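You operate a simulated robot arm through the tools that you are given. There is no shell and no other tool.

You run a simulated robot arm. Do the job below in one go: nothing can be reset, and whatever is moved stays where it is left.

TASK
Change the dryer tube on the blue drum and start its pump again.
Fine: yellow valve on the pump shut first; stand the drum's plain green tube on the white shelf, fit the purple one from that shelf; valve open last, till the feed gauge is in the green; the blue band tube stays. Set down upright: green dryer tube.
Where things are to end (x, y in the base frame): green dryer tube within 60 mm of [640, 60].
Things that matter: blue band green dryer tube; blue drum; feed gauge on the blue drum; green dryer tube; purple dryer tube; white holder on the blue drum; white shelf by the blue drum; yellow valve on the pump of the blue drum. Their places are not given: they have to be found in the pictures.

Only the result counts: the job must be done as asked and must still hold three seconds after the hand-in. Knocking over, shifting, dropping, spilling or breaking anything else fails it.

THE ROBOT
A 7-joint arm with a two-finger parallel gripper, fixed in place. Base frame: the origin is on the floor under the middle of its stand, x ahead of it, y to its left, z up. Units: mm, rad, N and s.
With the tool pointing down near the work surface it reaches from about 420 to 900 mm from the base axis. Its first joint turns from -2.496 to 2.496 rad. Payload 3 kg.
The tool frame sits at the grasp point between the pads (the TCP): z along the fingers, y along the line on which they close. The tips reach 30 mm beyond it. Largest opening 94 mm; finger width 28, thickness 10; the body of the gripper, 50 by 96 mm, starts 55 mm behind the TCP.
Orientation is told as [roll, pitch, yaw] about the base's x, y, z axes, in that order, counted from this pose: with the fingers straight down and closing along the base's y, the tool's x points along the base's -x, its y along +y and its z along -z.

THE INTERFACE
- The arm moves only by the tool play_rows. Its argument "increments" is a list of rows, each a list of 7 numbers: the turn, a rotation vector about the tool's x, y, z in rad, then the shift along the tool's x, y, z in mm, then the gripper command, from -1 (shut) to 1 (fully open), values between in proportion. In form: [[rx, ry, rz, x, y, z, grip], ...]. A call has 1 to 20 rows; each row is the pose to reach, as a shift and turn from the pose commanded when the call began, along the tool's axes at that moment. Rows are played at 5 a second. More than 50 mm and 0.15 rad between two rows, or a gripper value outside its range, and nothing of the call is played. A pose out of reach is approached as far as the arm can. The call stops where the force on the tool passes 40 N (or 10 N more than at its start, if that is more) or the arm is blocked; 0.2 s more then pass. Each finger travels about 72 mm/s and halts on what it meets, pressing with about 27 N; the grip force reading is that of the motor and also rises with nothing between the fingers. The clock runs only during rows and for 0.2 s after the last one: add rows that repeat a pose to give the fingers time. The reply holds the time, the measured pose of the TCP, the force on the tool along the base axes, the opening and the grip force, in the units named above and with some noise, with the torque about the TCP (base axes, N m) and any sound that the robot's microphone picked up.
- Cameras (640 x 400 px; columns grow to the right, rows downward): "scene" is fixed at [219.5, -652.4, 1772.6]; the picture's right is [0.97, -0.25, 0.00], its down [-0.16, -0.63, -0.76] and it looks along [0.19, 0.74, -0.65] (base axes); focal length 365 px, centre (320, 200). "wrist" rides on the gripper at [76, 14, -103] in the tool frame; the picture's right is [-0.18, 0.98, 0.00], its down [-0.75, -0.14, -0.64] and it looks along [-0.63, -0.12, 0.77] (tool axes); focal length 243 px, centre (320, 200).
- capture(camera): a new picture of that camera. The clock stands still meanwhile.
- probe_pixels(camera, pixels): for up to 12 pixels [column, row] of the newest picture of that camera ("zoom" is the newest enlarged one), the place [x, y, z] in the base frame of the surface seen there, good to about 2 mm. The clock stands still meanwhile.
- enlarge(camera, box): a new picture of the part [left, top, right, bottom] of that camera's present view, enlarged. The clock stands still meanwhile.
- finish_job(): hands the job in; it is judged then, once.

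Unless the task says otherwise, let go and move clear before handing in.

The tools are called after "Emit:" by a JSON object that holds its "method" and its "body". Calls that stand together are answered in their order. play_rows: Moves the arm, as the interface text tells. Its arguments: {"type":"object","properties":{"increments":{"type":"array"}},"required":["increments"]} The other tools are called the same way: capture (camera) takes a picture; probe_pixels (camera, pixels) gives the place of the surface under pixels of a picture; enlarge (camera, box) takes an enlarged picture of a part of a camera's view; finish_job () hands the job in.

At the start:

```text
t: 0.0
position: [468.0, 177.9, 1229.6]
orientation: [0.001, 0.0, -0.001]
force: [-0.6, -0.7, 0.4]
torque: [0.0, 0.0, -0.02]
opening: 94.2
finger_force: 0.0
```

scene: 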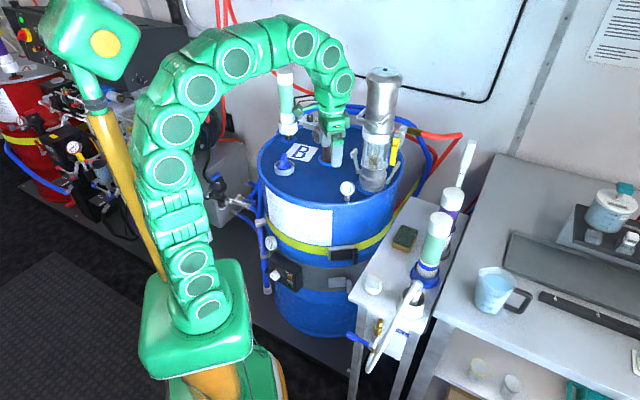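
wrist: 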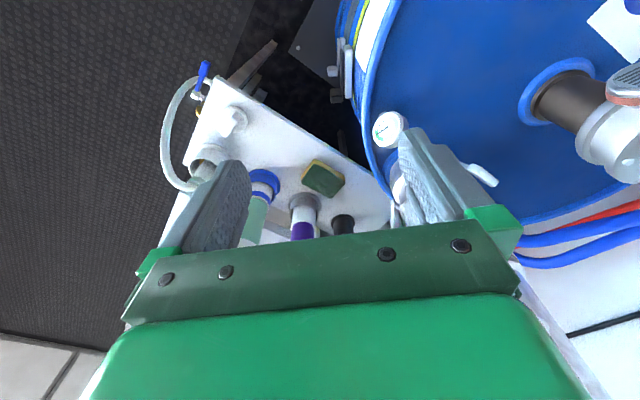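

The scene shows the blue drum with a green tube near (287,100), a pump at (378,130), and the shelf at (400,270) with tubes at (435,240) and (452,205). I'll enlarge these areas to identify things.

Emit:
{"method": "enlarge", "body": {"camera": "scene", "box": [240, 50, 430, 210]}}

Emit:
{"method": "enlarge", "body": {"camera": "scene", "box": [330, 130, 510, 380]}}

Emit:
{"method": "enlarge", "body": {"camera": "wrist", "box": [140, 30, 420, 260]}}

```text
2.50 times, centred on (335, 130) of scene
```

zoom: 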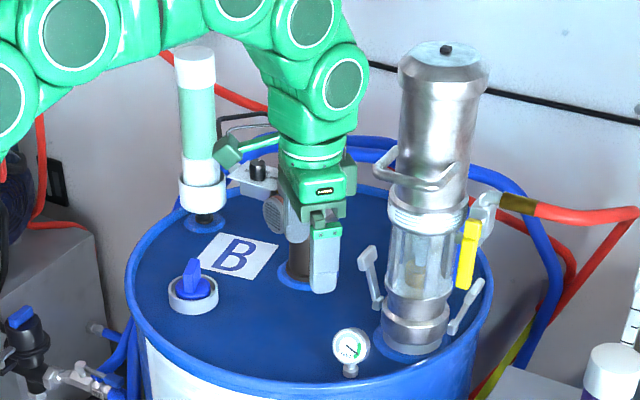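

```text
1.60 times, centred on (420, 255) of scene
```

zoom: 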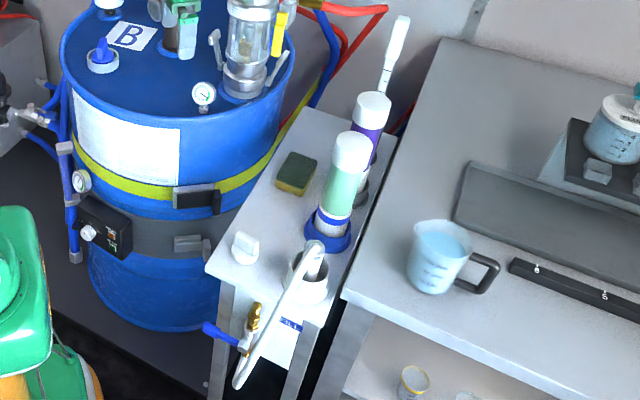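

```text
1.74 times, centred on (280, 145) of wrist
```

zoom: 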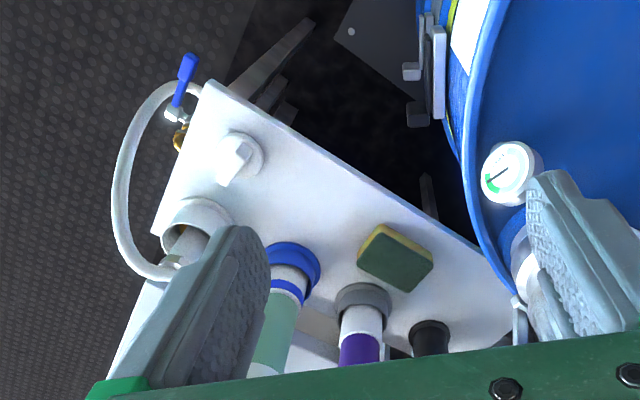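

The plain green tube sits in a white holder at scene (288,115). The yellow valve handle is at about (394,150), the gauge at (347,188), and the banded green and purple tubes are on the shelf. I'll probe their places.

Emit:
{"method": "probe_pixels", "body": {"camera": "scene", "pixels": [[285, 72], [286, 90], [286, 105], [288, 124], [288, 132], [394, 143], [393, 160], [399, 132], [347, 188], [378, 74], [374, 150], [400, 240]]}}

Emit:
{"method": "enlarge", "body": {"camera": "scene", "box": [340, 100, 430, 200]}}

Emit:
{"method": "probe_pixels", "body": {"camera": "scene", "pixels": [[452, 193], [448, 215], [443, 219], [436, 240], [428, 268], [372, 283], [404, 236], [418, 300], [385, 260], [360, 290], [420, 205], [400, 215]]}}

```text
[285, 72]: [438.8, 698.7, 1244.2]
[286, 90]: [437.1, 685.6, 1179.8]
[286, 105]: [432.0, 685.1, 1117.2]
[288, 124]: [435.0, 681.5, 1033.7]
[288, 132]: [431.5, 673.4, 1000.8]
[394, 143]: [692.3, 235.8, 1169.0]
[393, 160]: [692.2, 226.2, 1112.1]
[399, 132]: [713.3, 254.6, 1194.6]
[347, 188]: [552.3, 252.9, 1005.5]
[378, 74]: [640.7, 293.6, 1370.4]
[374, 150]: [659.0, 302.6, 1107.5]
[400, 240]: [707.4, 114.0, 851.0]
```

```text
4.00 times, centred on (385, 150) of scene
```

zoom: 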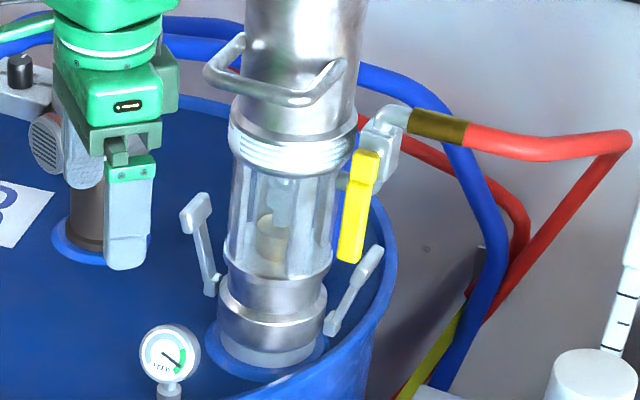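

```text
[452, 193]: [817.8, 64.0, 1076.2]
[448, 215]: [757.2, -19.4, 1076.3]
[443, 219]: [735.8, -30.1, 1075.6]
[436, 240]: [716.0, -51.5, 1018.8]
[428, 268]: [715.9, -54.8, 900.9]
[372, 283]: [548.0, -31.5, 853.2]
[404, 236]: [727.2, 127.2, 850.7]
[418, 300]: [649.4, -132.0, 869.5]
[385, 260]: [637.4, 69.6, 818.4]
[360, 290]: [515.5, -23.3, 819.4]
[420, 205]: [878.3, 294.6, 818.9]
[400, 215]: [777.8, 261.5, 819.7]
```

The gauge needle at zoom (175,358) points right-down into the green, so the valve is open now with the yellow handle hanging down. I'll look closer at the valve, gauge, holder and shelf tubes.

Emit:
{"method": "enlarge", "body": {"camera": "scene", "box": [370, 115, 420, 175]}}

Emit:
{"method": "enlarge", "body": {"camera": "scene", "box": [332, 172, 362, 202]}}

Emit:
{"method": "enlarge", "body": {"camera": "scene", "box": [255, 60, 325, 150]}}

Emit:
{"method": "enlarge", "body": {"camera": "scene", "box": [400, 135, 490, 300]}}

```text
6.67 times, centred on (395, 145) of scene
```

zoom: 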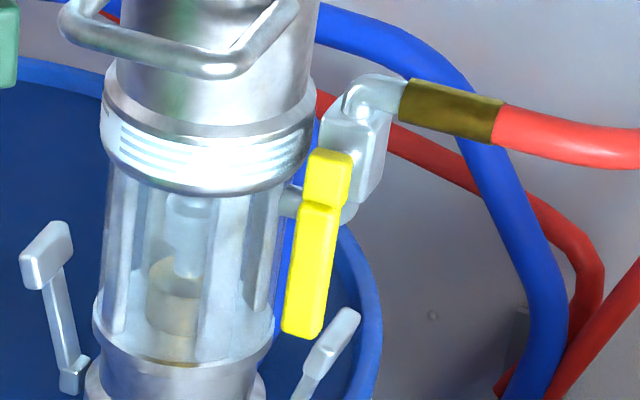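

```text
13.33 times, centred on (347, 187) of scene
```

zoom: 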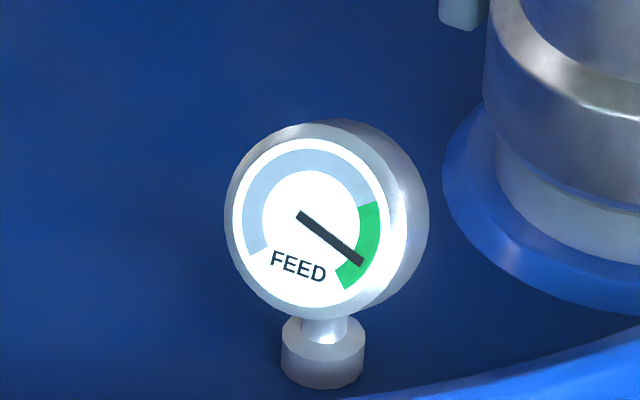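

```text
4.44 times, centred on (290, 105) of scene
```

zoom: 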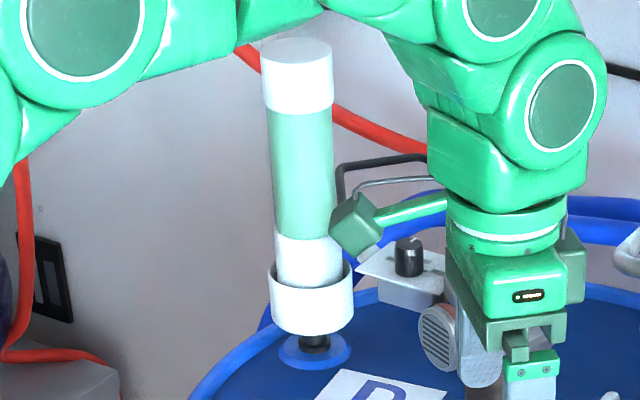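

```text
2.42 times, centred on (445, 218) of scene
```

zoom: 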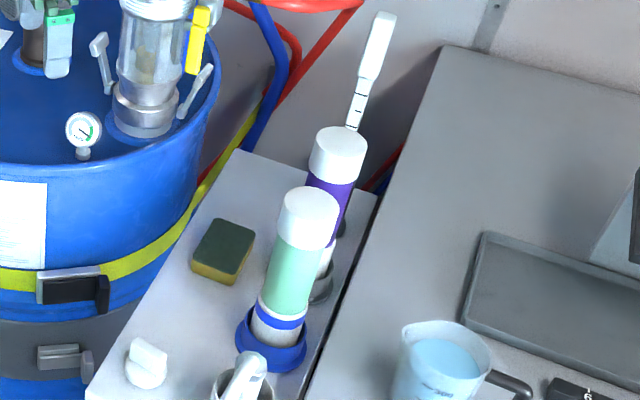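

The green tube stands in a white cup on the drum (zoom 310,290), and the yellow lever hangs from a boss at the right side of the pump. I'll swing the hand to the -y side of the pump and yaw it by 90° so the wrist camera looks at the valve.

Emit:
{"method": "play_rows", "body": {"increments": [[0, 0, -0.142, -18, -16, -3, 1], [0, 0, -0.284, -36, -32, -6, 1], [0, 0, -0.426, -54, -48, -9, 1], [0, 0, -0.568, -72, -64, -12, 1], [0, 0, -0.71, -90, -80, -15, 1], [0, 0, -0.852, -108, -96, -18, 1], [0, 0, -0.994, -126, -112, -21, 1], [0, 0, -1.136, -144, -128, -24, 1], [0, 0, -1.278, -162, -144, -27, 1], [0, 0, -1.42, -180, -160, -30, 1], [0, 0, -1.5708, -198, -176, -33, 1], [0, 0, -1.5708, -198, -176, -33, 1]]}}

Emit:
{"method": "capture", "body": {"camera": "wrist"}}

Emit:
{"method": "capture", "body": {"camera": "scene"}}

```text
t: 2.6
position: [667.4, 0.2, 1263.1]
orientation: [-0.002, 0.0, 1.572]
force: [-0.2, 0.4, 0.2]
torque: [0.05, -0.03, -0.01]
opening: 93.9
finger_force: 0.0
```

```text
taken
```

wrist: 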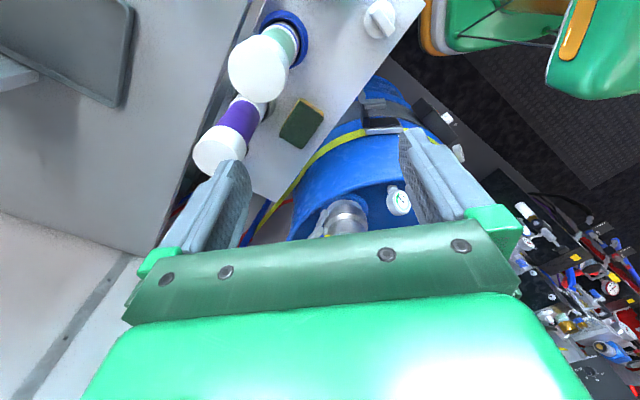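

```text
taken
```

scene: 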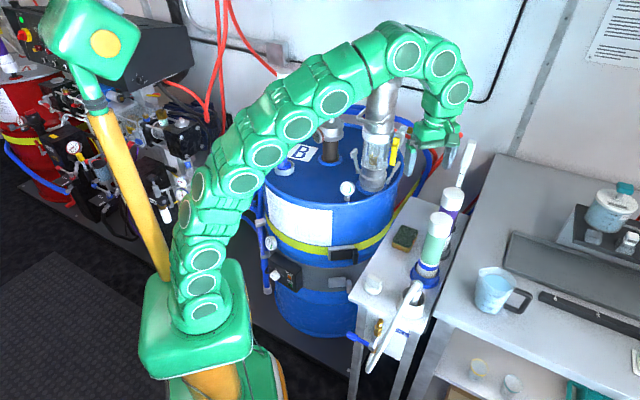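

The wrist view is upside down and the gripper hides the pump valve, but the scene still shows the lever at about (394,150). I'll enlarge it and probe its edges.

Emit:
{"method": "enlarge", "body": {"camera": "scene", "box": [375, 118, 415, 178]}}

```text
6.67 times, centred on (395, 148) of scene
```

zoom: 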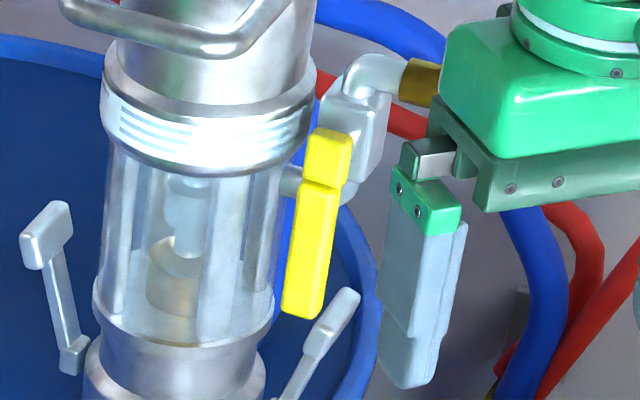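

Emit:
{"method": "probe_pixels", "body": {"camera": "zoom", "pixels": [[330, 136], [318, 160], [340, 160], [346, 165], [310, 195], [330, 195], [312, 250], [322, 250], [300, 250], [300, 305], [318, 305], [302, 285]]}}

Emit:
{"method": "probe_pixels", "body": {"camera": "zoom", "pixels": [[290, 185], [355, 130], [350, 190], [375, 140], [380, 75], [360, 110], [220, 120], [330, 80], [240, 290], [195, 350], [345, 300], [305, 340]]}}

```text
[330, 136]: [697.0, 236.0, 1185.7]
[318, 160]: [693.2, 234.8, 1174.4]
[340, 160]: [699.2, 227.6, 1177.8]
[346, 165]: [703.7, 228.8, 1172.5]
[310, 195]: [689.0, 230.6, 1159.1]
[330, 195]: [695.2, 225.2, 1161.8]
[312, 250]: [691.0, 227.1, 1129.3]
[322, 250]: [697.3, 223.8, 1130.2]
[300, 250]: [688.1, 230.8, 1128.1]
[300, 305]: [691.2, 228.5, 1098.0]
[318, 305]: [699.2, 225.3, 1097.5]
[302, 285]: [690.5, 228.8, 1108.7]
```

```text
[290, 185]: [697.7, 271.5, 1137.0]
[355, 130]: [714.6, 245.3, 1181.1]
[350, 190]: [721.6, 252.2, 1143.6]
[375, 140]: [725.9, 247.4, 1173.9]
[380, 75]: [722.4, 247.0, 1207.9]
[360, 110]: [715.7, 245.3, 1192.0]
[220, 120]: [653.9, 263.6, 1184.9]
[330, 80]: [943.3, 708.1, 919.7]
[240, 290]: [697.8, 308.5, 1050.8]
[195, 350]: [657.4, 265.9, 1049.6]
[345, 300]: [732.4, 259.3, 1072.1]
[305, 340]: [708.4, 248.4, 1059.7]
```

The lever spans about z 1098–1190 at (692,229). It faces roughly along (-0.58,-0.81), and the valve body is behind it at (718,247). I'll turn the hand to face the lever horizontally from a stand-off so I can look at it closely.

Emit:
{"method": "play_rows", "body": {"increments": [[0, 0, 0.125, -18, 12, 6, 1], [0, 0, 0.25, -36, 24, 12, 1], [0, 0, 0.375, -54, 36, 18, 1], [0, 0, 0.5, -72, 48, 24, 1], [0, 0, 0.621, -90, 60, 30, 1], [0, 0, 0.621, -90, 60, 30, 1]]}}

Emit:
{"method": "play_rows", "body": {"increments": [[0, -0.1428, 0, 0, 0, 6, 1], [0, -0.2856, 0, 0, 0, 12, 1], [0, -0.4284, 0, 0, 0, 18, 1], [0, -0.5712, 0, 0, 0, 24, 1], [0, -0.714, 0, 0, 0, 30, 1], [0, -0.8568, 0, 0, 0, 36, 1], [0, -0.9996, 0, 0, 0, 42, 1], [0, -1.1424, 0, 0, 0, 48, 1], [0, -1.2852, 0, 0, 0, 54, 1], [0, -1.428, 0, 0, 0, 60, 1], [0, -1.5708, 0, 0, 0, 66, 1], [0, -1.5708, 0, 0, 0, 80, 1], [0, -1.5708, 0, 0, 0, 100, 1], [0, -1.5708, 0, 0, 0, 100, 1]]}}

Emit:
{"method": "capture", "body": {"camera": "wrist"}}

Emit:
{"method": "capture", "body": {"camera": "scene"}}

```text
t: 4.0
position: [607.0, 91.3, 1233.5]
orientation: [0.0, -0.001, 0.948]
force: [0.0, -0.1, 0.3]
torque: [-0.01, -0.01, -0.01]
opening: 94.1
finger_force: 0.0
```

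```text
t: 7.0
position: [606.4, 90.4, 1131.7]
orientation: [-1.271, -1.572, 2.222]
force: [-0.1, 0.3, 0.1]
torque: [0.02, -0.01, 0.02]
opening: 94.2
finger_force: 0.0
```

```text
taken
```

wrist: 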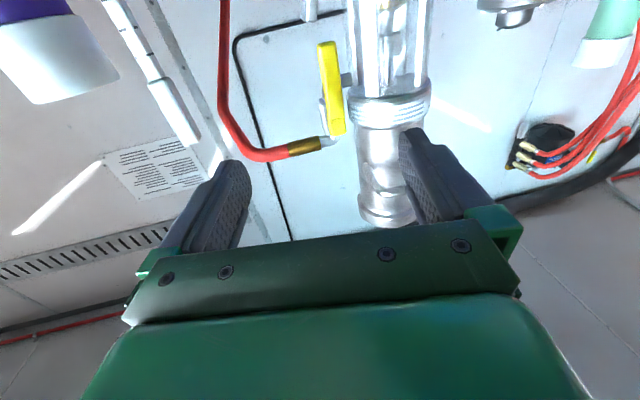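

```text
taken
```

scene: 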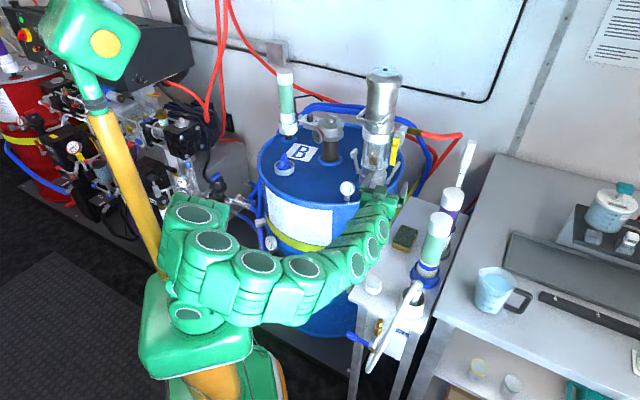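

The wrist camera now sees the yellow lever (upside down) at (331,90), with the pump at (385,110) to its right. I'll enlarge it and probe the faces.

Emit:
{"method": "enlarge", "body": {"camera": "wrist", "box": [270, 0, 450, 180]}}

```text
2.22 times, centred on (360, 90) of wrist
```

zoom: 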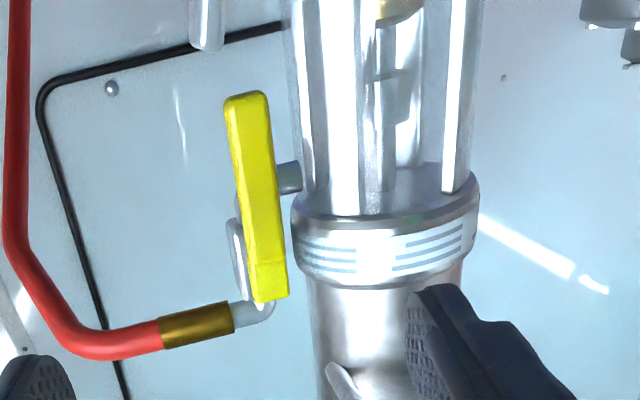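

Emit:
{"method": "probe_pixels", "body": {"camera": "zoom", "pixels": [[230, 110], [250, 110], [265, 110], [240, 150], [255, 150], [270, 150], [245, 200], [258, 200], [274, 200], [262, 250], [258, 285], [282, 285]]}}

Emit:
{"method": "probe_pixels", "body": {"camera": "zoom", "pixels": [[290, 178], [238, 250], [232, 230], [240, 210], [245, 315], [195, 325], [130, 345], [60, 310], [340, 250], [310, 130], [345, 120], [268, 300]]}}

```text
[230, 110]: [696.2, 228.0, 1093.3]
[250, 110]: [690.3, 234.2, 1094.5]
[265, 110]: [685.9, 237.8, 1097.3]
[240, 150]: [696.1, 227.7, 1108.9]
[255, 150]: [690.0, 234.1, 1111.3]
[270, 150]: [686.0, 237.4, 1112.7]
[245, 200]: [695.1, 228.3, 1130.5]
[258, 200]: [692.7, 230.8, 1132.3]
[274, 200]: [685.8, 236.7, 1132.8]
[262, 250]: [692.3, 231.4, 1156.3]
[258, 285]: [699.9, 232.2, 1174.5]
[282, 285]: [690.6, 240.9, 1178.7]
```

```text
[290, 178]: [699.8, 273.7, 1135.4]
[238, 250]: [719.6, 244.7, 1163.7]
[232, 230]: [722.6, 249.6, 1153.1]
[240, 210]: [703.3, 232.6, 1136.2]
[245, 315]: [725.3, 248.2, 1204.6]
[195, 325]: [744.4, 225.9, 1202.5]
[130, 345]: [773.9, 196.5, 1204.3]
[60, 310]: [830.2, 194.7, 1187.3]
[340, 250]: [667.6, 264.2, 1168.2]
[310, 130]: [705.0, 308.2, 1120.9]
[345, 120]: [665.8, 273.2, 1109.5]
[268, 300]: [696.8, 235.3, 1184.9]
```

The lever face runs from (696,228) to (686,238), so its pivot axis points along about (0.69,0.73) and its pivot is near z 1172. It has to swing outward, away from the pump. I'll align to it at a 60 mm stand-off with the fingers 50 mm open.

Emit:
{"method": "play_rows", "body": {"increments": [[0.035, 0, 0, 3.4, 6, 23.4, 0.064], [0.07, 0, 0, 6.8, 12, 46.8, 0.064], [0.105, 0, 0, 10.2, 18, 70.2, 0.064], [0.138, 0, 0, 13.7, 23.9, 93.5, 0.064], [0.138, 0, 0, 13.7, 23.9, 93.5, 0.064]]}}

Emit:
{"method": "capture", "body": {"camera": "wrist"}}

Emit:
{"method": "capture", "body": {"camera": "scene"}}

```text
t: 8.2
position: [669.5, 146.9, 1139.6]
orientation: [0.73, -1.559, 0.112]
force: [-0.1, 0.3, -0.2]
torque: [0.0, 0.0, 0.0]
opening: 50.0
finger_force: 0.1
out of reach, approached as far as the arm can: row 3, 4, 5
```

```text
taken
```

wrist: 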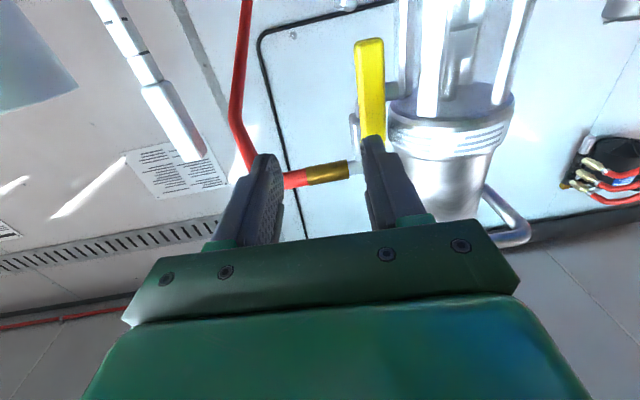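

```text
taken
```

scene: 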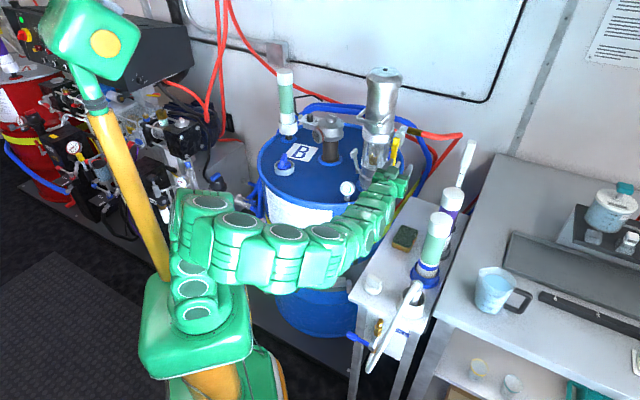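

The horizontal stand-off is just out of reach in this arm posture: it stopped at (669,147,1140), although the lever and pump are clear. I'll back off and tilt the tool about 40° downward, which still lets a finger push the lever along its arc.

Emit:
{"method": "play_rows", "body": {"increments": [[0, 0.14, 0, -6, 0, -16, 0.064], [0, 0.28, 0, -12, 0, -32, 0.064], [0, 0.42, 0, -18, 0, -48, 0.064], [0, 0.56, 0, -24, 0, -64, 0.064], [0, 0.698, 0, -30, 0, -80, 0.064], [0, 0.698, 0, -30, 0, -80, 0.064]]}}

Emit:
{"method": "capture", "body": {"camera": "wrist"}}

Emit:
{"method": "capture", "body": {"camera": "scene"}}

```text
t: 9.6
position: [614.0, 88.2, 1169.9]
orientation: [0.001, -0.871, 0.811]
force: [0.7, -0.1, -0.7]
torque: [0.04, 0.01, 0.03]
opening: 50.1
finger_force: 0.1
```

```text
taken
```

wrist: 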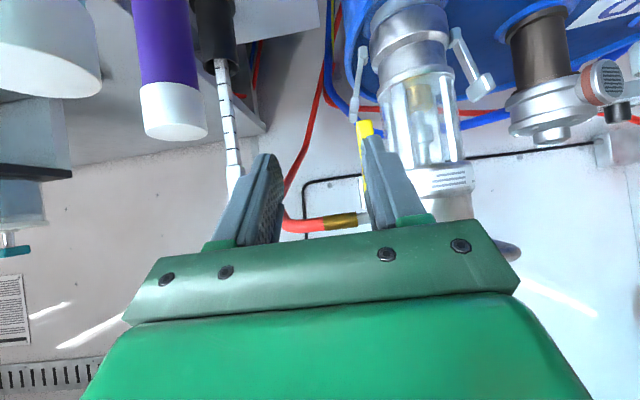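

```text
taken
```

scene: 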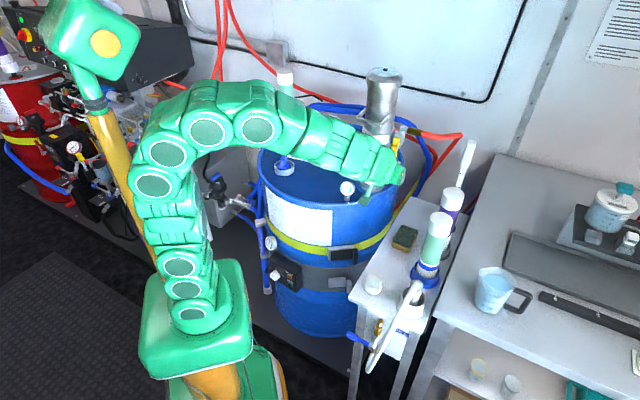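

The arm reached (614,88,1170) with the tool tilted 40° down. In the lever's frame that is 44 mm outward and 158 mm in front. I'll shut the fingers and move to just in front of the gap between the lever and the pump.

Emit:
{"method": "play_rows", "body": {"increments": [[0, 0, 0, -5, 14.2, 21.4, -1], [0, 0, 0, -10, 28.4, 42.9, -1], [0, 0, 0, -15, 42.6, 64.3, -1], [0, 0, 0, -20, 56.8, 85.8, -1], [0, 0, 0, -24.9, 71, 107.2, -1], [0, 0, 0, -24.9, 71, 107.2, -1]]}}

Emit:
{"method": "capture", "body": {"camera": "wrist"}}

Emit:
{"method": "enlarge", "body": {"camera": "scene", "box": [350, 100, 430, 200]}}

```text
t: 11.0
position: [632.0, 210.1, 1121.5]
orientation: [0.0, -0.873, 0.812]
force: [-0.3, 0.9, -0.5]
torque: [0.03, 0.0, -0.02]
opening: 0.2
finger_force: 26.8
```

```text
taken
```

wrist: 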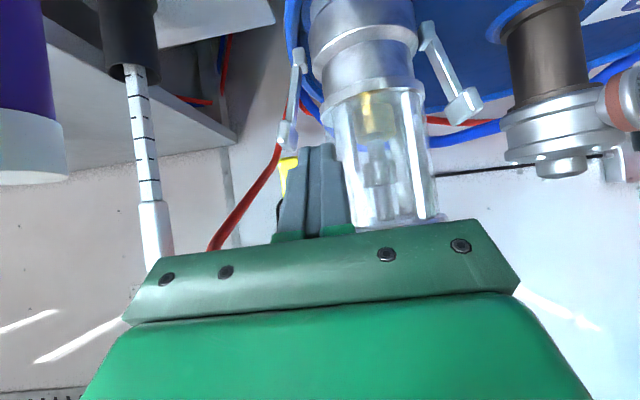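

```text
4.00 times, centred on (390, 150) of scene
```

zoom: 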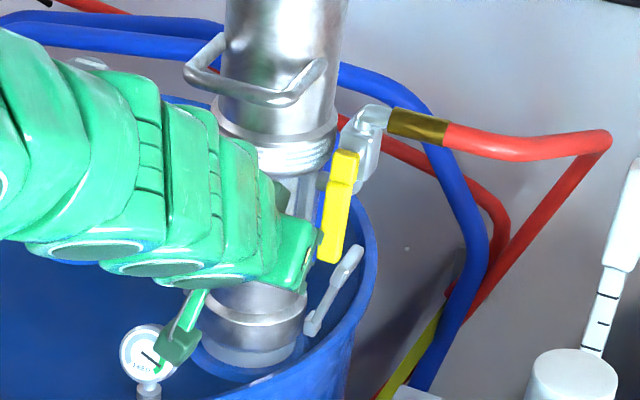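

The shut fingertips, at (320,150) in the wrist view, sit between the lever (288,165) and the pump glass (345,130). I'll probe both sides to verify the gap before inserting.

Emit:
{"method": "enlarge", "body": {"camera": "wrist", "box": [240, 60, 460, 240]}}

```text
2.22 times, centred on (350, 150) of wrist
```

zoom: 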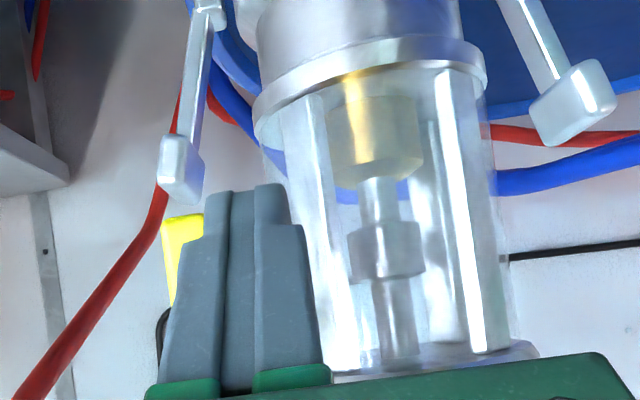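

Emit:
{"method": "probe_pixels", "body": {"camera": "zoom", "pixels": [[280, 140], [300, 150], [310, 120], [320, 200], [275, 160], [460, 150], [370, 150], [180, 185], [185, 170], [170, 235], [195, 225], [260, 110]]}}

```text
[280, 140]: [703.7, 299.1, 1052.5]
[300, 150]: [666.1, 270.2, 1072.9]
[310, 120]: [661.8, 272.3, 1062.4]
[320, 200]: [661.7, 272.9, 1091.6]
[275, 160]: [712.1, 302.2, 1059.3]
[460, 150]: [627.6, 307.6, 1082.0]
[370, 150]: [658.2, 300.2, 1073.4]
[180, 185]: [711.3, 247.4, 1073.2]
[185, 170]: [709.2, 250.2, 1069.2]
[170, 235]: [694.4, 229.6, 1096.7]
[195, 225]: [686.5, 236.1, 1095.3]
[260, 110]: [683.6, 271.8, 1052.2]
```

The front rod of the pump is at (662,271) and the lever bottom at (690,233), which leaves a gap of about 30 mm for a 20 mm finger pair. I'll shift 5 mm toward the lever and insert.

Emit:
{"method": "play_rows", "body": {"increments": [[0, 0, 0, 0, -5, 0, -1], [0, 0, 0, -7, -5, 9, -1], [0, 0, 0, -14, -5, 17.5, -1], [0, 0, 0, -20.5, -5, 26, -1], [0, 0, 0, -27.2, -5, 34.6, -1], [0, 0, 0, -27.2, -5, 34.6, -1]]}}

Emit:
{"method": "enlarge", "body": {"camera": "wrist", "box": [240, 60, 460, 240]}}

Emit:
{"method": "enlarge", "body": {"camera": "scene", "box": [350, 100, 430, 200]}}

```text
t: 12.4
position: [665.7, 238.9, 1117.9]
orientation: [0.0, -0.871, 0.811]
force: [-1.2, 0.9, 1.2]
torque: [-0.01, 0.0, 0.02]
opening: 0.0
finger_force: 27.3
```

```text
2.22 times, centred on (350, 150) of wrist
```

zoom: 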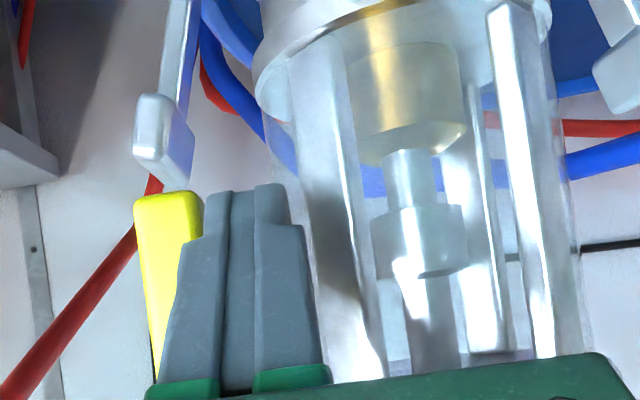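

```text
4.00 times, centred on (390, 150) of scene
```

zoom: 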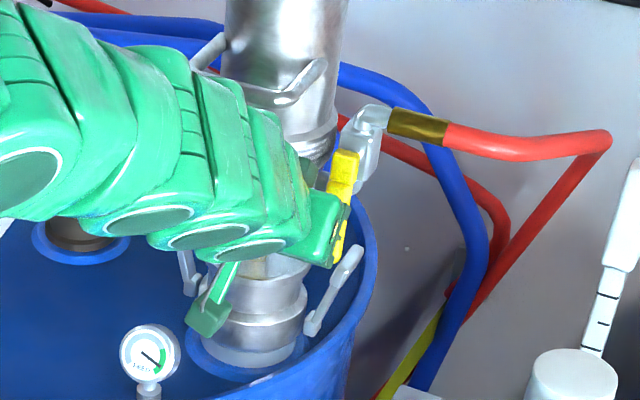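

The fingertips are now behind the lever on the pump side, at s=-22 mm, and the gauge is still in the green. I'll push the lever outward along its arc to about 60° and check.

Emit:
{"method": "play_rows", "body": {"increments": [[0, 0, 0, 0, -5.4, 0, -1], [0, 0, 0, 0.3, -12, 0.3, -1], [0, 0, 0, 0.6, -19.1, 0.5, -1], [0, 0, 0, -0.8, -26, -0.6, -1], [0, 0, 0, -2.1, -32.3, -1.7, -1], [0, 0, 0, -4.7, -38.5, -3.9, -1], [0, 0, 0, -7.3, -44.2, -6.1, -1], [0, 0, 0, -11, -49.2, -9.2, -1], [0, 0, 0, -14.6, -53.9, -12.3, -1], [0, 0, 0, -14.6, -53.9, -12.3, -1]]}}

Emit:
{"method": "capture", "body": {"camera": "wrist"}}

Emit:
{"method": "enlarge", "body": {"camera": "scene", "box": [330, 100, 430, 200]}}

```text
t: 14.6
position: [703.3, 200.1, 1136.8]
orientation: [0.0, -0.872, 0.812]
force: [-0.3, -0.5, -0.7]
torque: [-0.01, 0.02, 0.02]
opening: 0.0
finger_force: 27.1
```

```text
taken
```

wrist: 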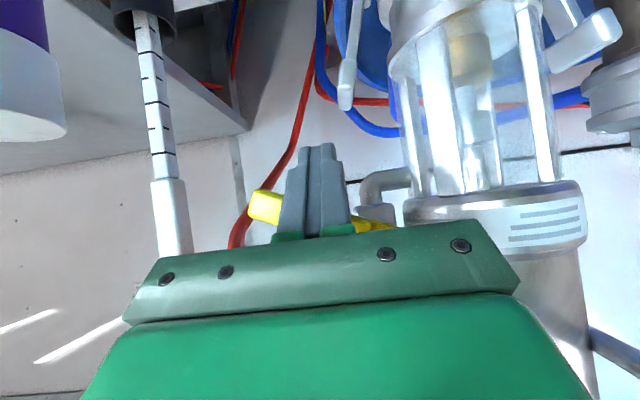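

```text
4.00 times, centred on (380, 150) of scene
```

zoom: 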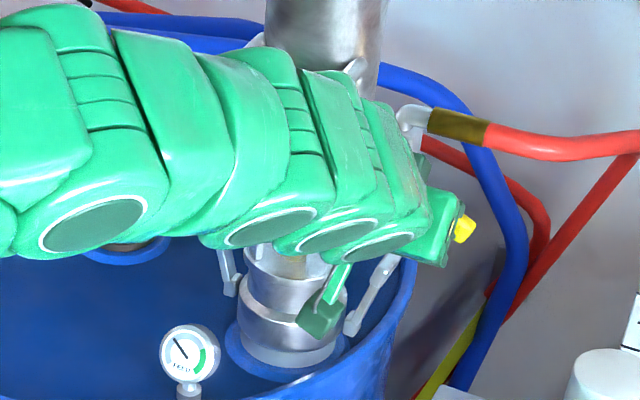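

The lever has swung to roughly 65° and the gauge needle at zoom (180,345) has dropped toward zero. I'll continue the push to about 90°.

Emit:
{"method": "play_rows", "body": {"increments": [[0, 0, 0, -4.5, -3.5, -3.8, -1], [0, 0, 0, -9, -6.9, -7.6, -1], [0, 0, 0, -14.2, -9, -11.9, -1], [0, 0, 0, -19.2, -10.5, -16.2, -1], [0, 0, 0, -19.2, -10.5, -16.2, -1]]}}

Emit:
{"method": "capture", "body": {"camera": "wrist"}}

Emit:
{"method": "enlarge", "body": {"camera": "scene", "box": [330, 100, 430, 200]}}

```text
t: 15.7
position: [708.5, 192.9, 1156.6]
orientation: [0.006, -0.861, 0.812]
force: [-2.7, -3.5, -5.4]
torque: [-0.04, -0.01, -0.06]
opening: 0.0
finger_force: 26.8
stopped in row 5: the force on the tool passed its limit at 46 N (the readings are from after the stop); the commanded pose is now the measured one
```

```text
taken
```

wrist: 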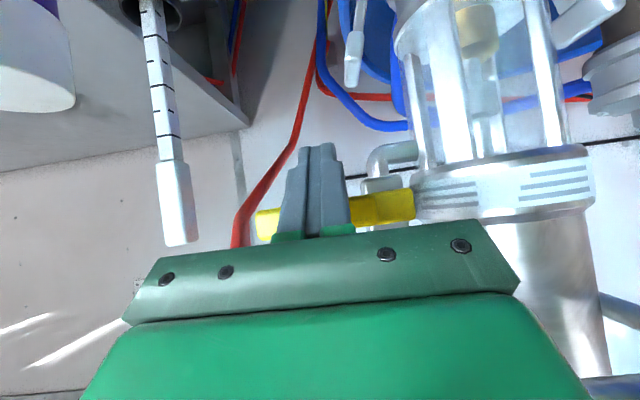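

```text
4.00 times, centred on (380, 150) of scene
```

zoom: 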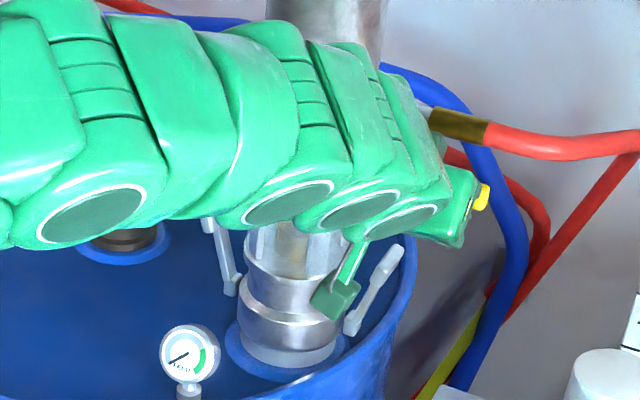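

The push stopped at 46 N against the end stop. The lever is horizontal in the wrist view (y≈210) and the gauge needle is at the zero end, so the valve is shut. I'll drop slightly off the lever and back straight out.

Emit:
{"method": "play_rows", "body": {"increments": [[0, 0, 0, 3, 0, 2.6, -1], [0, 0, 0, 6.1, 0, 5.2, -1], [0, 0, 0, 19, 0, -10.1, -1], [0, 0, 0, 38.3, 0, -33, -1], [0, 0, 0, 57.6, 0, -56, -1], [0, 0, 0, 70.5, 0, -71.3, -1], [0, 0, 0, 70.5, 0, -71.3, -1]]}}

Emit:
{"method": "capture", "body": {"camera": "wrist"}}

Emit:
{"method": "enlarge", "body": {"camera": "scene", "box": [330, 100, 430, 200]}}

```text
t: 17.3
position: [639.8, 120.9, 1150.7]
orientation: [0.006, -0.863, 0.813]
force: [0.5, -0.4, -0.4]
torque: [0.03, 0.0, 0.0]
opening: 0.0
finger_force: 27.1
```

```text
taken
```

wrist: 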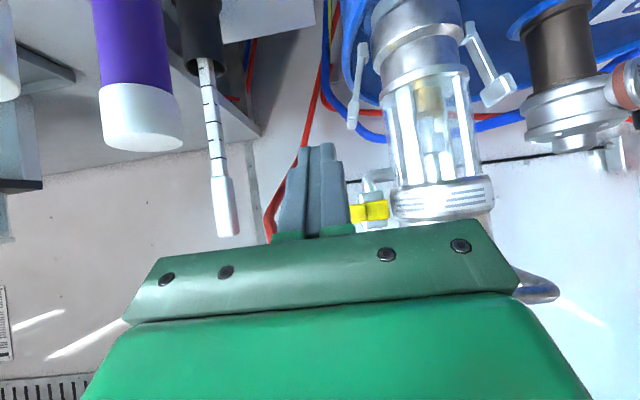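

```text
4.00 times, centred on (380, 150) of scene
```

zoom: 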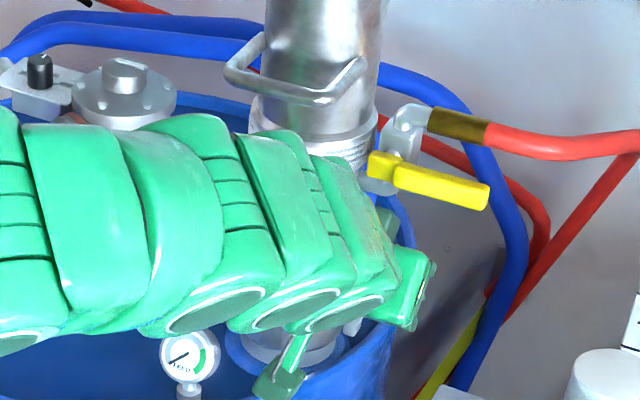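

The lever is now horizontal and the gauge reads zero: the valve is shut. Next is the plain green tube, which stands around (437,705). I'll retract and swing over there at z≈1200, staying clear of the pump.

Emit:
{"method": "play_rows", "body": {"increments": [[0, 0, 0, 0.5, 26.7, -19.8, -1], [0, 0, 0, 1, 53.5, -39.6, -1], [0, 0, 0, 1.4, 80.2, -59.3, -1], [0, 0, 0, 1.9, 107, -79.1, -1], [-0.0174, 0, -0.0149, -6, 147.5, -69.9, -1], [-0.0348, 0, -0.0298, -13.8, 188, -60.7, -1], [-0.0522, 0, -0.0447, -21.7, 228.5, -51.4, -1], [-0.0696, 0, -0.0596, -29.5, 269, -42.2, -1], [-0.087, 0, -0.0745, -37.4, 309.5, -33, -1], [-0.1044, 0, -0.0894, -45.3, 350, -23.8, -1], [-0.1218, 0, -0.1043, -53.1, 390.5, -14.6, -1], [-0.1392, 0, -0.1192, -61, 431, -5.3, -1], [-0.157, 0, -0.134, -68.8, 471.7, 3.9, -1], [-0.157, 0, -0.134, -68.8, 471.7, 3.9, 1], [-0.157, 0, -0.134, -68.8, 471.7, 3.9, 1], [-0.157, 0, -0.134, -68.8, 471.7, 3.9, 1]]}}

Emit:
{"method": "capture", "body": {"camera": "wrist"}}

Emit:
{"method": "capture", "body": {"camera": "scene"}}

```text
t: 20.7
position: [328.7, 476.8, 1201.6]
orientation: [0.045, -0.863, 0.986]
force: [0.1, 0.8, 0.4]
torque: [0.0, 0.02, 0.02]
opening: 93.9
finger_force: 0.1
```

```text
taken
```

wrist: 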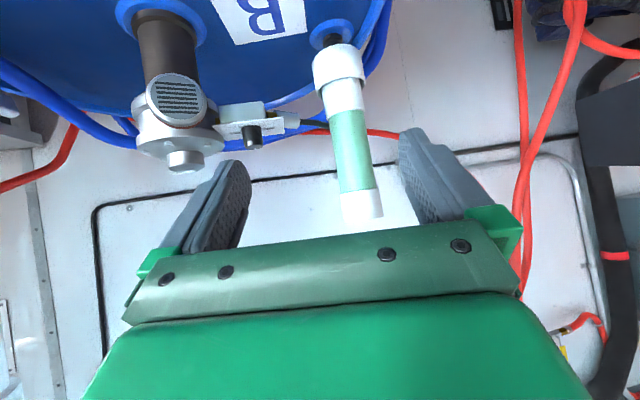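

```text
taken
```

scene: 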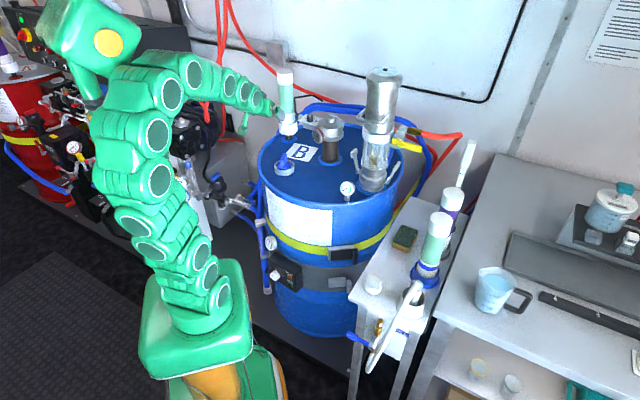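

The wrist camera sees the green tube (upside down) from its cup at (338,65) to its top at (362,205). I'll enlarge and probe both the tube and the cup.

Emit:
{"method": "enlarge", "body": {"camera": "wrist", "box": [270, 20, 430, 230]}}

Emit:
{"method": "enlarge", "body": {"camera": "scene", "box": [260, 60, 330, 150]}}

```text
1.90 times, centred on (350, 125) of wrist
```

zoom: 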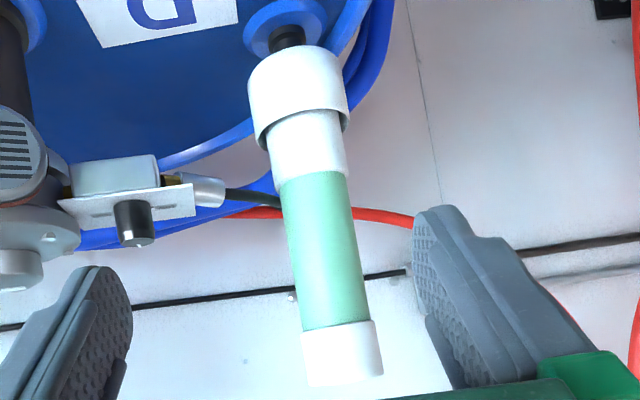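

```text
4.44 times, centred on (295, 105) of scene
```

zoom: 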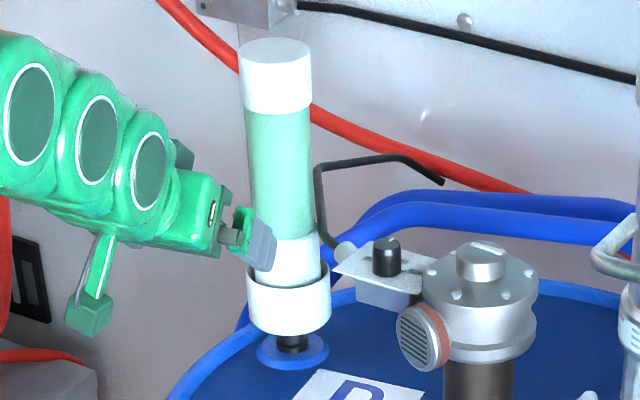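

Emit:
{"method": "probe_pixels", "body": {"camera": "zoom", "pixels": [[275, 48], [275, 62], [278, 95], [252, 170], [280, 170], [308, 170], [288, 260], [290, 305], [252, 305], [327, 305], [294, 330], [340, 370]]}}

Emit:
{"method": "probe_pixels", "body": {"camera": "wrist", "pixels": [[352, 146], [341, 146], [364, 146], [342, 96], [330, 99], [358, 94], [338, 65], [320, 66], [358, 62], [339, 81], [362, 196], [340, 42]]}}

```text
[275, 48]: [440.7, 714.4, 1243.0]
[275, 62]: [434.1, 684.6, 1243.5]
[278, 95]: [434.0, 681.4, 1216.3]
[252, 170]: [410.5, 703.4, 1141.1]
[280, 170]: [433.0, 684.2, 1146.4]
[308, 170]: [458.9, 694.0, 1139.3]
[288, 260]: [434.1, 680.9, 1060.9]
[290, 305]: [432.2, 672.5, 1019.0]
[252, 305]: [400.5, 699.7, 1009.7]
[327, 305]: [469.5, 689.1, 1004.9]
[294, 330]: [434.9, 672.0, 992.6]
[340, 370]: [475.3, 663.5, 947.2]
```

```text
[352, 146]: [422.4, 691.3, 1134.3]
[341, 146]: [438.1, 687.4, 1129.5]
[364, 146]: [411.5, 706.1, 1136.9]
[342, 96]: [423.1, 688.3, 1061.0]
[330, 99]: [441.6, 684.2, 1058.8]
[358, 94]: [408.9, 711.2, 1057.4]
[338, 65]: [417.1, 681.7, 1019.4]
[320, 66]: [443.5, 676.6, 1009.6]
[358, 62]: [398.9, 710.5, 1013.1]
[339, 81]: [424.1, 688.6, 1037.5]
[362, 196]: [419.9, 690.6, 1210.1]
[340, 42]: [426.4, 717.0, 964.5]
```

The tube axis fits to about (436.5,711) with radius ~26, top at z 1243, and cup outer radius ~37 with rim near 1037. A box with a black knob and a bent rod stand just right of it, so I'll probe those for clearance.

Emit:
{"method": "probe_pixels", "body": {"camera": "zoom", "pixels": [[387, 245], [375, 265], [345, 248], [330, 235], [319, 205], [319, 172], [345, 162], [395, 156], [440, 182], [345, 268], [390, 300], [480, 250]]}}

Emit:
{"method": "enlarge", "body": {"camera": "wrist", "box": [120, 60, 340, 200]}}

```text
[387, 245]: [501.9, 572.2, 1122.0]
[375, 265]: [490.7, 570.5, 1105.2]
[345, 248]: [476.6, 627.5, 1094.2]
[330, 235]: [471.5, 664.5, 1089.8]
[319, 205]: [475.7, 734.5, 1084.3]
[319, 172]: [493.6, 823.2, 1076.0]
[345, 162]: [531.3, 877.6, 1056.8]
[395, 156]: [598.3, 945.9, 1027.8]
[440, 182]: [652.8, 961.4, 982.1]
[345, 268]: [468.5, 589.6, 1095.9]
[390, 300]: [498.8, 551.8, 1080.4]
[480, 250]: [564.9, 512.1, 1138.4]
```

```text
2.86 times, centred on (230, 130) of wrist
```

zoom: 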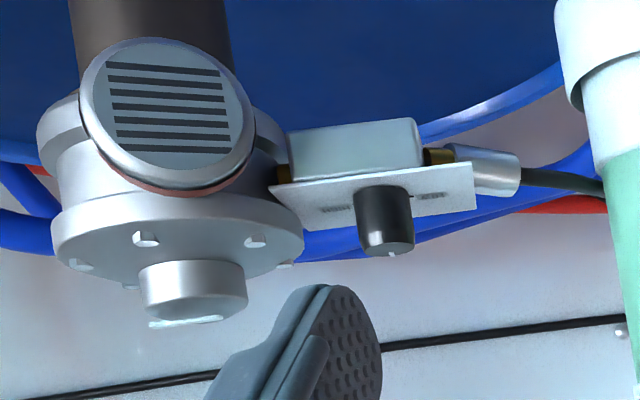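

The cable from the sensor plug runs past the tube at about (474,711,1087), so I must grip above z≈1120. I'll move to a pre-approach about 110 mm in front of the tube at z≈1195, tilted 30° below horizontal, with the fingers opened to 78 mm.

Emit:
{"method": "play_rows", "body": {"increments": [[0.001, -0.046, 0, -20.6, 7.5, 26.4, 0.66], [0.003, -0.092, 0, -41.3, 15.1, 52.9, 0.66], [0.004, -0.138, 0, -62, 22.6, 79.3, 0.66], [0.006, -0.184, 0, -82.6, 30.2, 105.8, 0.66], [0.006, -0.184, 0, -82.6, 30.2, 105.8, 0.66]]}}

Emit:
{"method": "capture", "body": {"camera": "wrist"}}

Emit:
{"method": "capture", "body": {"camera": "scene"}}

```text
t: 21.9
position: [373.7, 608.1, 1196.8]
orientation: [-0.004, -1.048, 1.023]
force: [-0.6, 0.6, -0.3]
torque: [0.01, -0.02, -0.01]
opening: 78.0
finger_force: 0.0
```

```text
taken
```

wrist: 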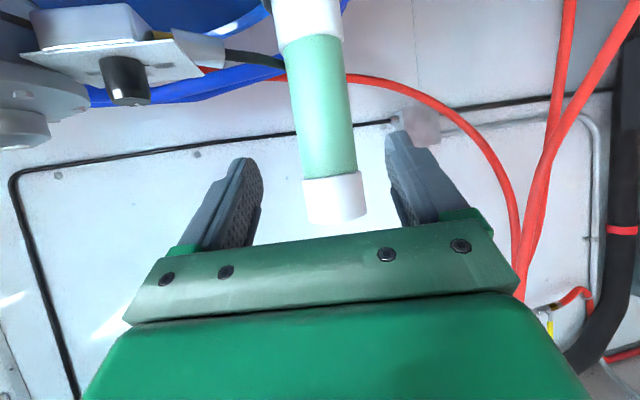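

```text
taken
```

scene: 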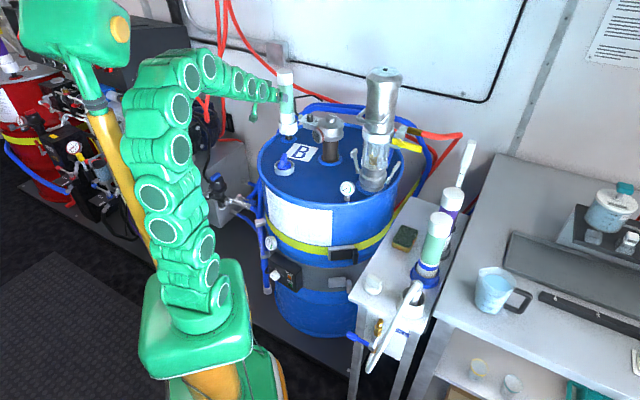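

The hand is 120 mm in front of the tube and laterally aligned. I'll re-probe the tube from here to refine its axis before closing in.

Emit:
{"method": "probe_pixels", "body": {"camera": "wrist", "pixels": [[300, 110], [322, 110], [343, 110], [305, 150], [328, 150], [350, 150], [335, 195], [312, 195], [360, 195], [337, 218], [325, 60], [308, 60]]}}

```text
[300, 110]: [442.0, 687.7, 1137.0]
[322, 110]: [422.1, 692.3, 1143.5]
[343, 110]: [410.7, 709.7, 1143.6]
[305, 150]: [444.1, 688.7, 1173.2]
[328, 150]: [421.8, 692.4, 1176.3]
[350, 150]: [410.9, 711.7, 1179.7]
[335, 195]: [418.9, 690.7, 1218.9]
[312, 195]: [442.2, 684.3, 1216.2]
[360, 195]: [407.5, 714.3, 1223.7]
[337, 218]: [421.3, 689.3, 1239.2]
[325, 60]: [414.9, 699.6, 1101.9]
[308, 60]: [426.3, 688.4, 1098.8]
```

The axis refines to (436,711.5) with a body radius of ~24.5 and cap radius of ~28. I'll move forward horizontally so the fingers straddle the tube near z 1197.

Emit:
{"method": "play_rows", "body": {"increments": [[0, 0, 0, -14, 0.2, 24.2, 0.66], [0, 0, 0, -28, 0.4, 48.5, 0.66], [0, 0, 0, -42, 0.6, 72.7, 0.66], [0, 0, 0, -56, 0.8, 97, 0.66], [0, 0, 0, -56, 0.8, 97, 0.66]]}}

Emit:
{"method": "capture", "body": {"camera": "wrist"}}

Emit:
{"method": "enlarge", "body": {"camera": "scene", "box": [250, 50, 350, 150]}}

```text
t: 23.1
position: [431.8, 705.6, 1196.5]
orientation: [0.001, -1.048, 1.017]
force: [0.7, 0.0, -0.6]
torque: [0.02, -0.03, 0.0]
opening: 78.0
finger_force: 0.1
```

```text
taken
```

wrist: 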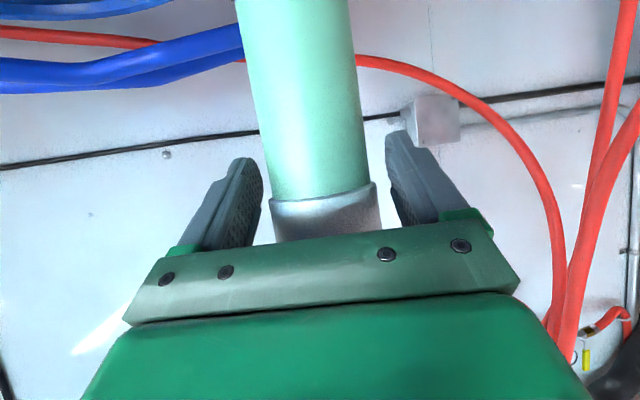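

```text
4.00 times, centred on (300, 100) of scene
```

zoom: 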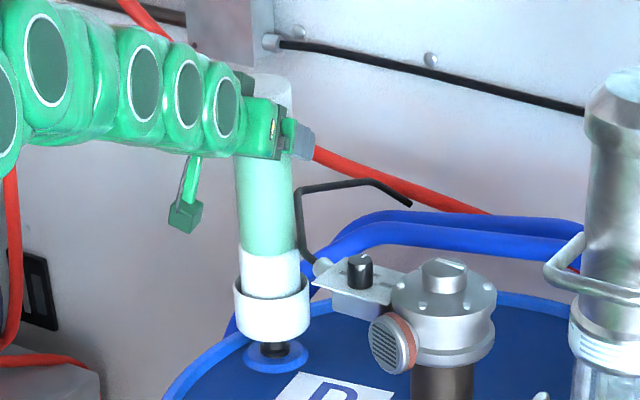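

The fingers straddle the tube with even gaps on both sides, (265,215) and (385,190) in the wrist view. I'll descend to z≈1130, where the pads meet the green body above the cable.

Emit:
{"method": "play_rows", "body": {"increments": [[0, 0, 0, 14.3, 0, 8.2, 0.66], [0, 0, 0, 28.6, 0, 16.5, 0.66], [0, 0, 0, 42.9, 0, 24.7, 0.66], [0, 0, 0, 57.2, 0, 33, 0.66], [0, 0, 0, 57.2, 0, 33, 0.66]]}}

Emit:
{"method": "capture", "body": {"camera": "wrist"}}

Emit:
{"method": "enlarge", "body": {"camera": "scene", "box": [250, 50, 350, 150]}}

```text
t: 24.3
position: [432.7, 704.6, 1129.2]
orientation: [-0.002, -1.049, 1.017]
force: [-0.1, 0.0, 0.2]
torque: [0.03, 0.03, -0.02]
opening: 78.1
finger_force: 0.1
```

```text
taken
```

wrist: 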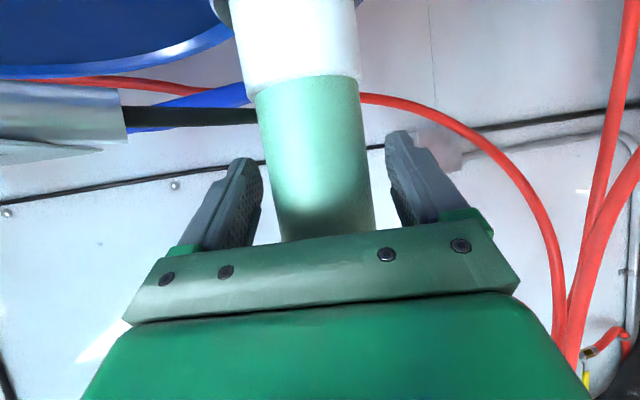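

```text
4.00 times, centred on (300, 100) of scene
```

zoom: 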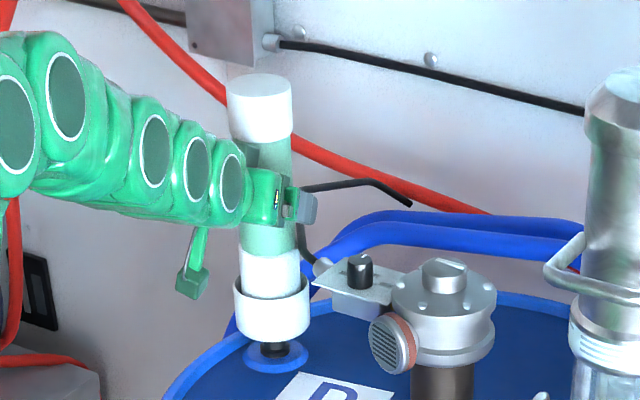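

The pads are level with the green body and clear of the cable, at (190,118) in the wrist view. Closing the grip now.

Emit:
{"method": "play_rows", "body": {"increments": [[0, 0, 0, 0, 0, 0, 0.3], [0, 0, 0, 0, 0, 0, -1], [0, 0, 0, 0, 0, 0, -1], [0, 0, 0, 0, 0, 0, -1], [0, 0, 0, 0, 0, 0, -1]]}}

Emit:
{"method": "capture", "body": {"camera": "wrist"}}

```text
t: 25.5
position: [431.2, 705.4, 1131.1]
orientation: [-0.001, -1.049, 1.017]
force: [-1.0, -1.2, -0.2]
torque: [-0.08, 0.14, 0.06]
opening: 58.7
finger_force: 27.0
```

```text
taken
```

wrist: 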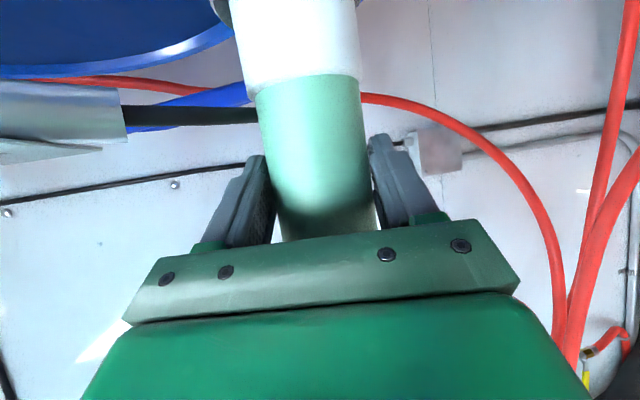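

The grip holds at 58.7 mm with 27 N. I'll lift the tube straight up by 66 mm, out of the cup.

Emit:
{"method": "play_rows", "body": {"increments": [[0, 0, 0, -4.3, 0, -2.5, -1], [0, 0, 0, -8.7, 0, -5, -1], [0, 0, 0, -17.3, 0, -10, -1], [0, 0, 0, -26, 0, -15, -1], [0, 0, 0, -34.6, 0, -20, -1], [0, 0, 0, -43.3, 0, -25, -1], [0, 0, 0, -50.2, 0, -29, -1], [0, 0, 0, -57.2, 0, -33, -1], [0, 0, 0, -57.2, 0, -33, -1]]}}

Emit:
{"method": "capture", "body": {"camera": "wrist"}}

Emit:
{"method": "enlarge", "body": {"camera": "scene", "box": [250, 30, 350, 180]}}

```text
t: 27.5
position: [432.0, 704.6, 1198.0]
orientation: [0.0, -1.05, 1.018]
force: [-1.2, 0.1, -2.9]
torque: [-0.03, 0.05, 0.02]
opening: 58.7
finger_force: 26.9
```

```text
taken
```

wrist: 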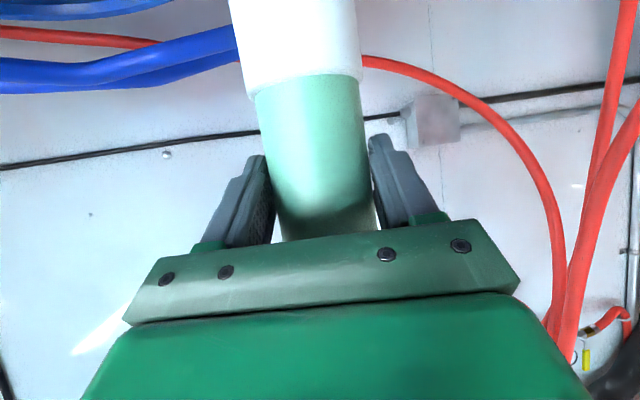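

```text
2.67 times, centred on (300, 105) of scene
```

zoom: 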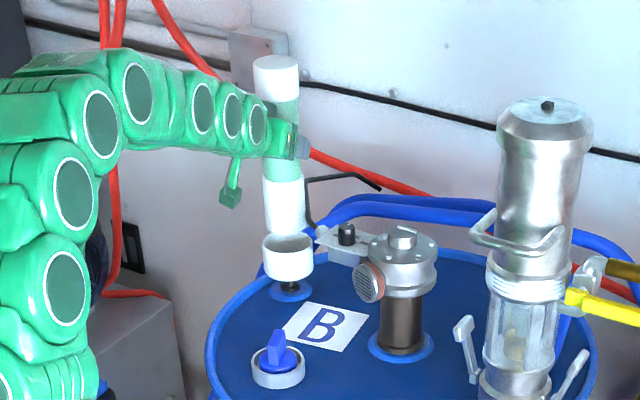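

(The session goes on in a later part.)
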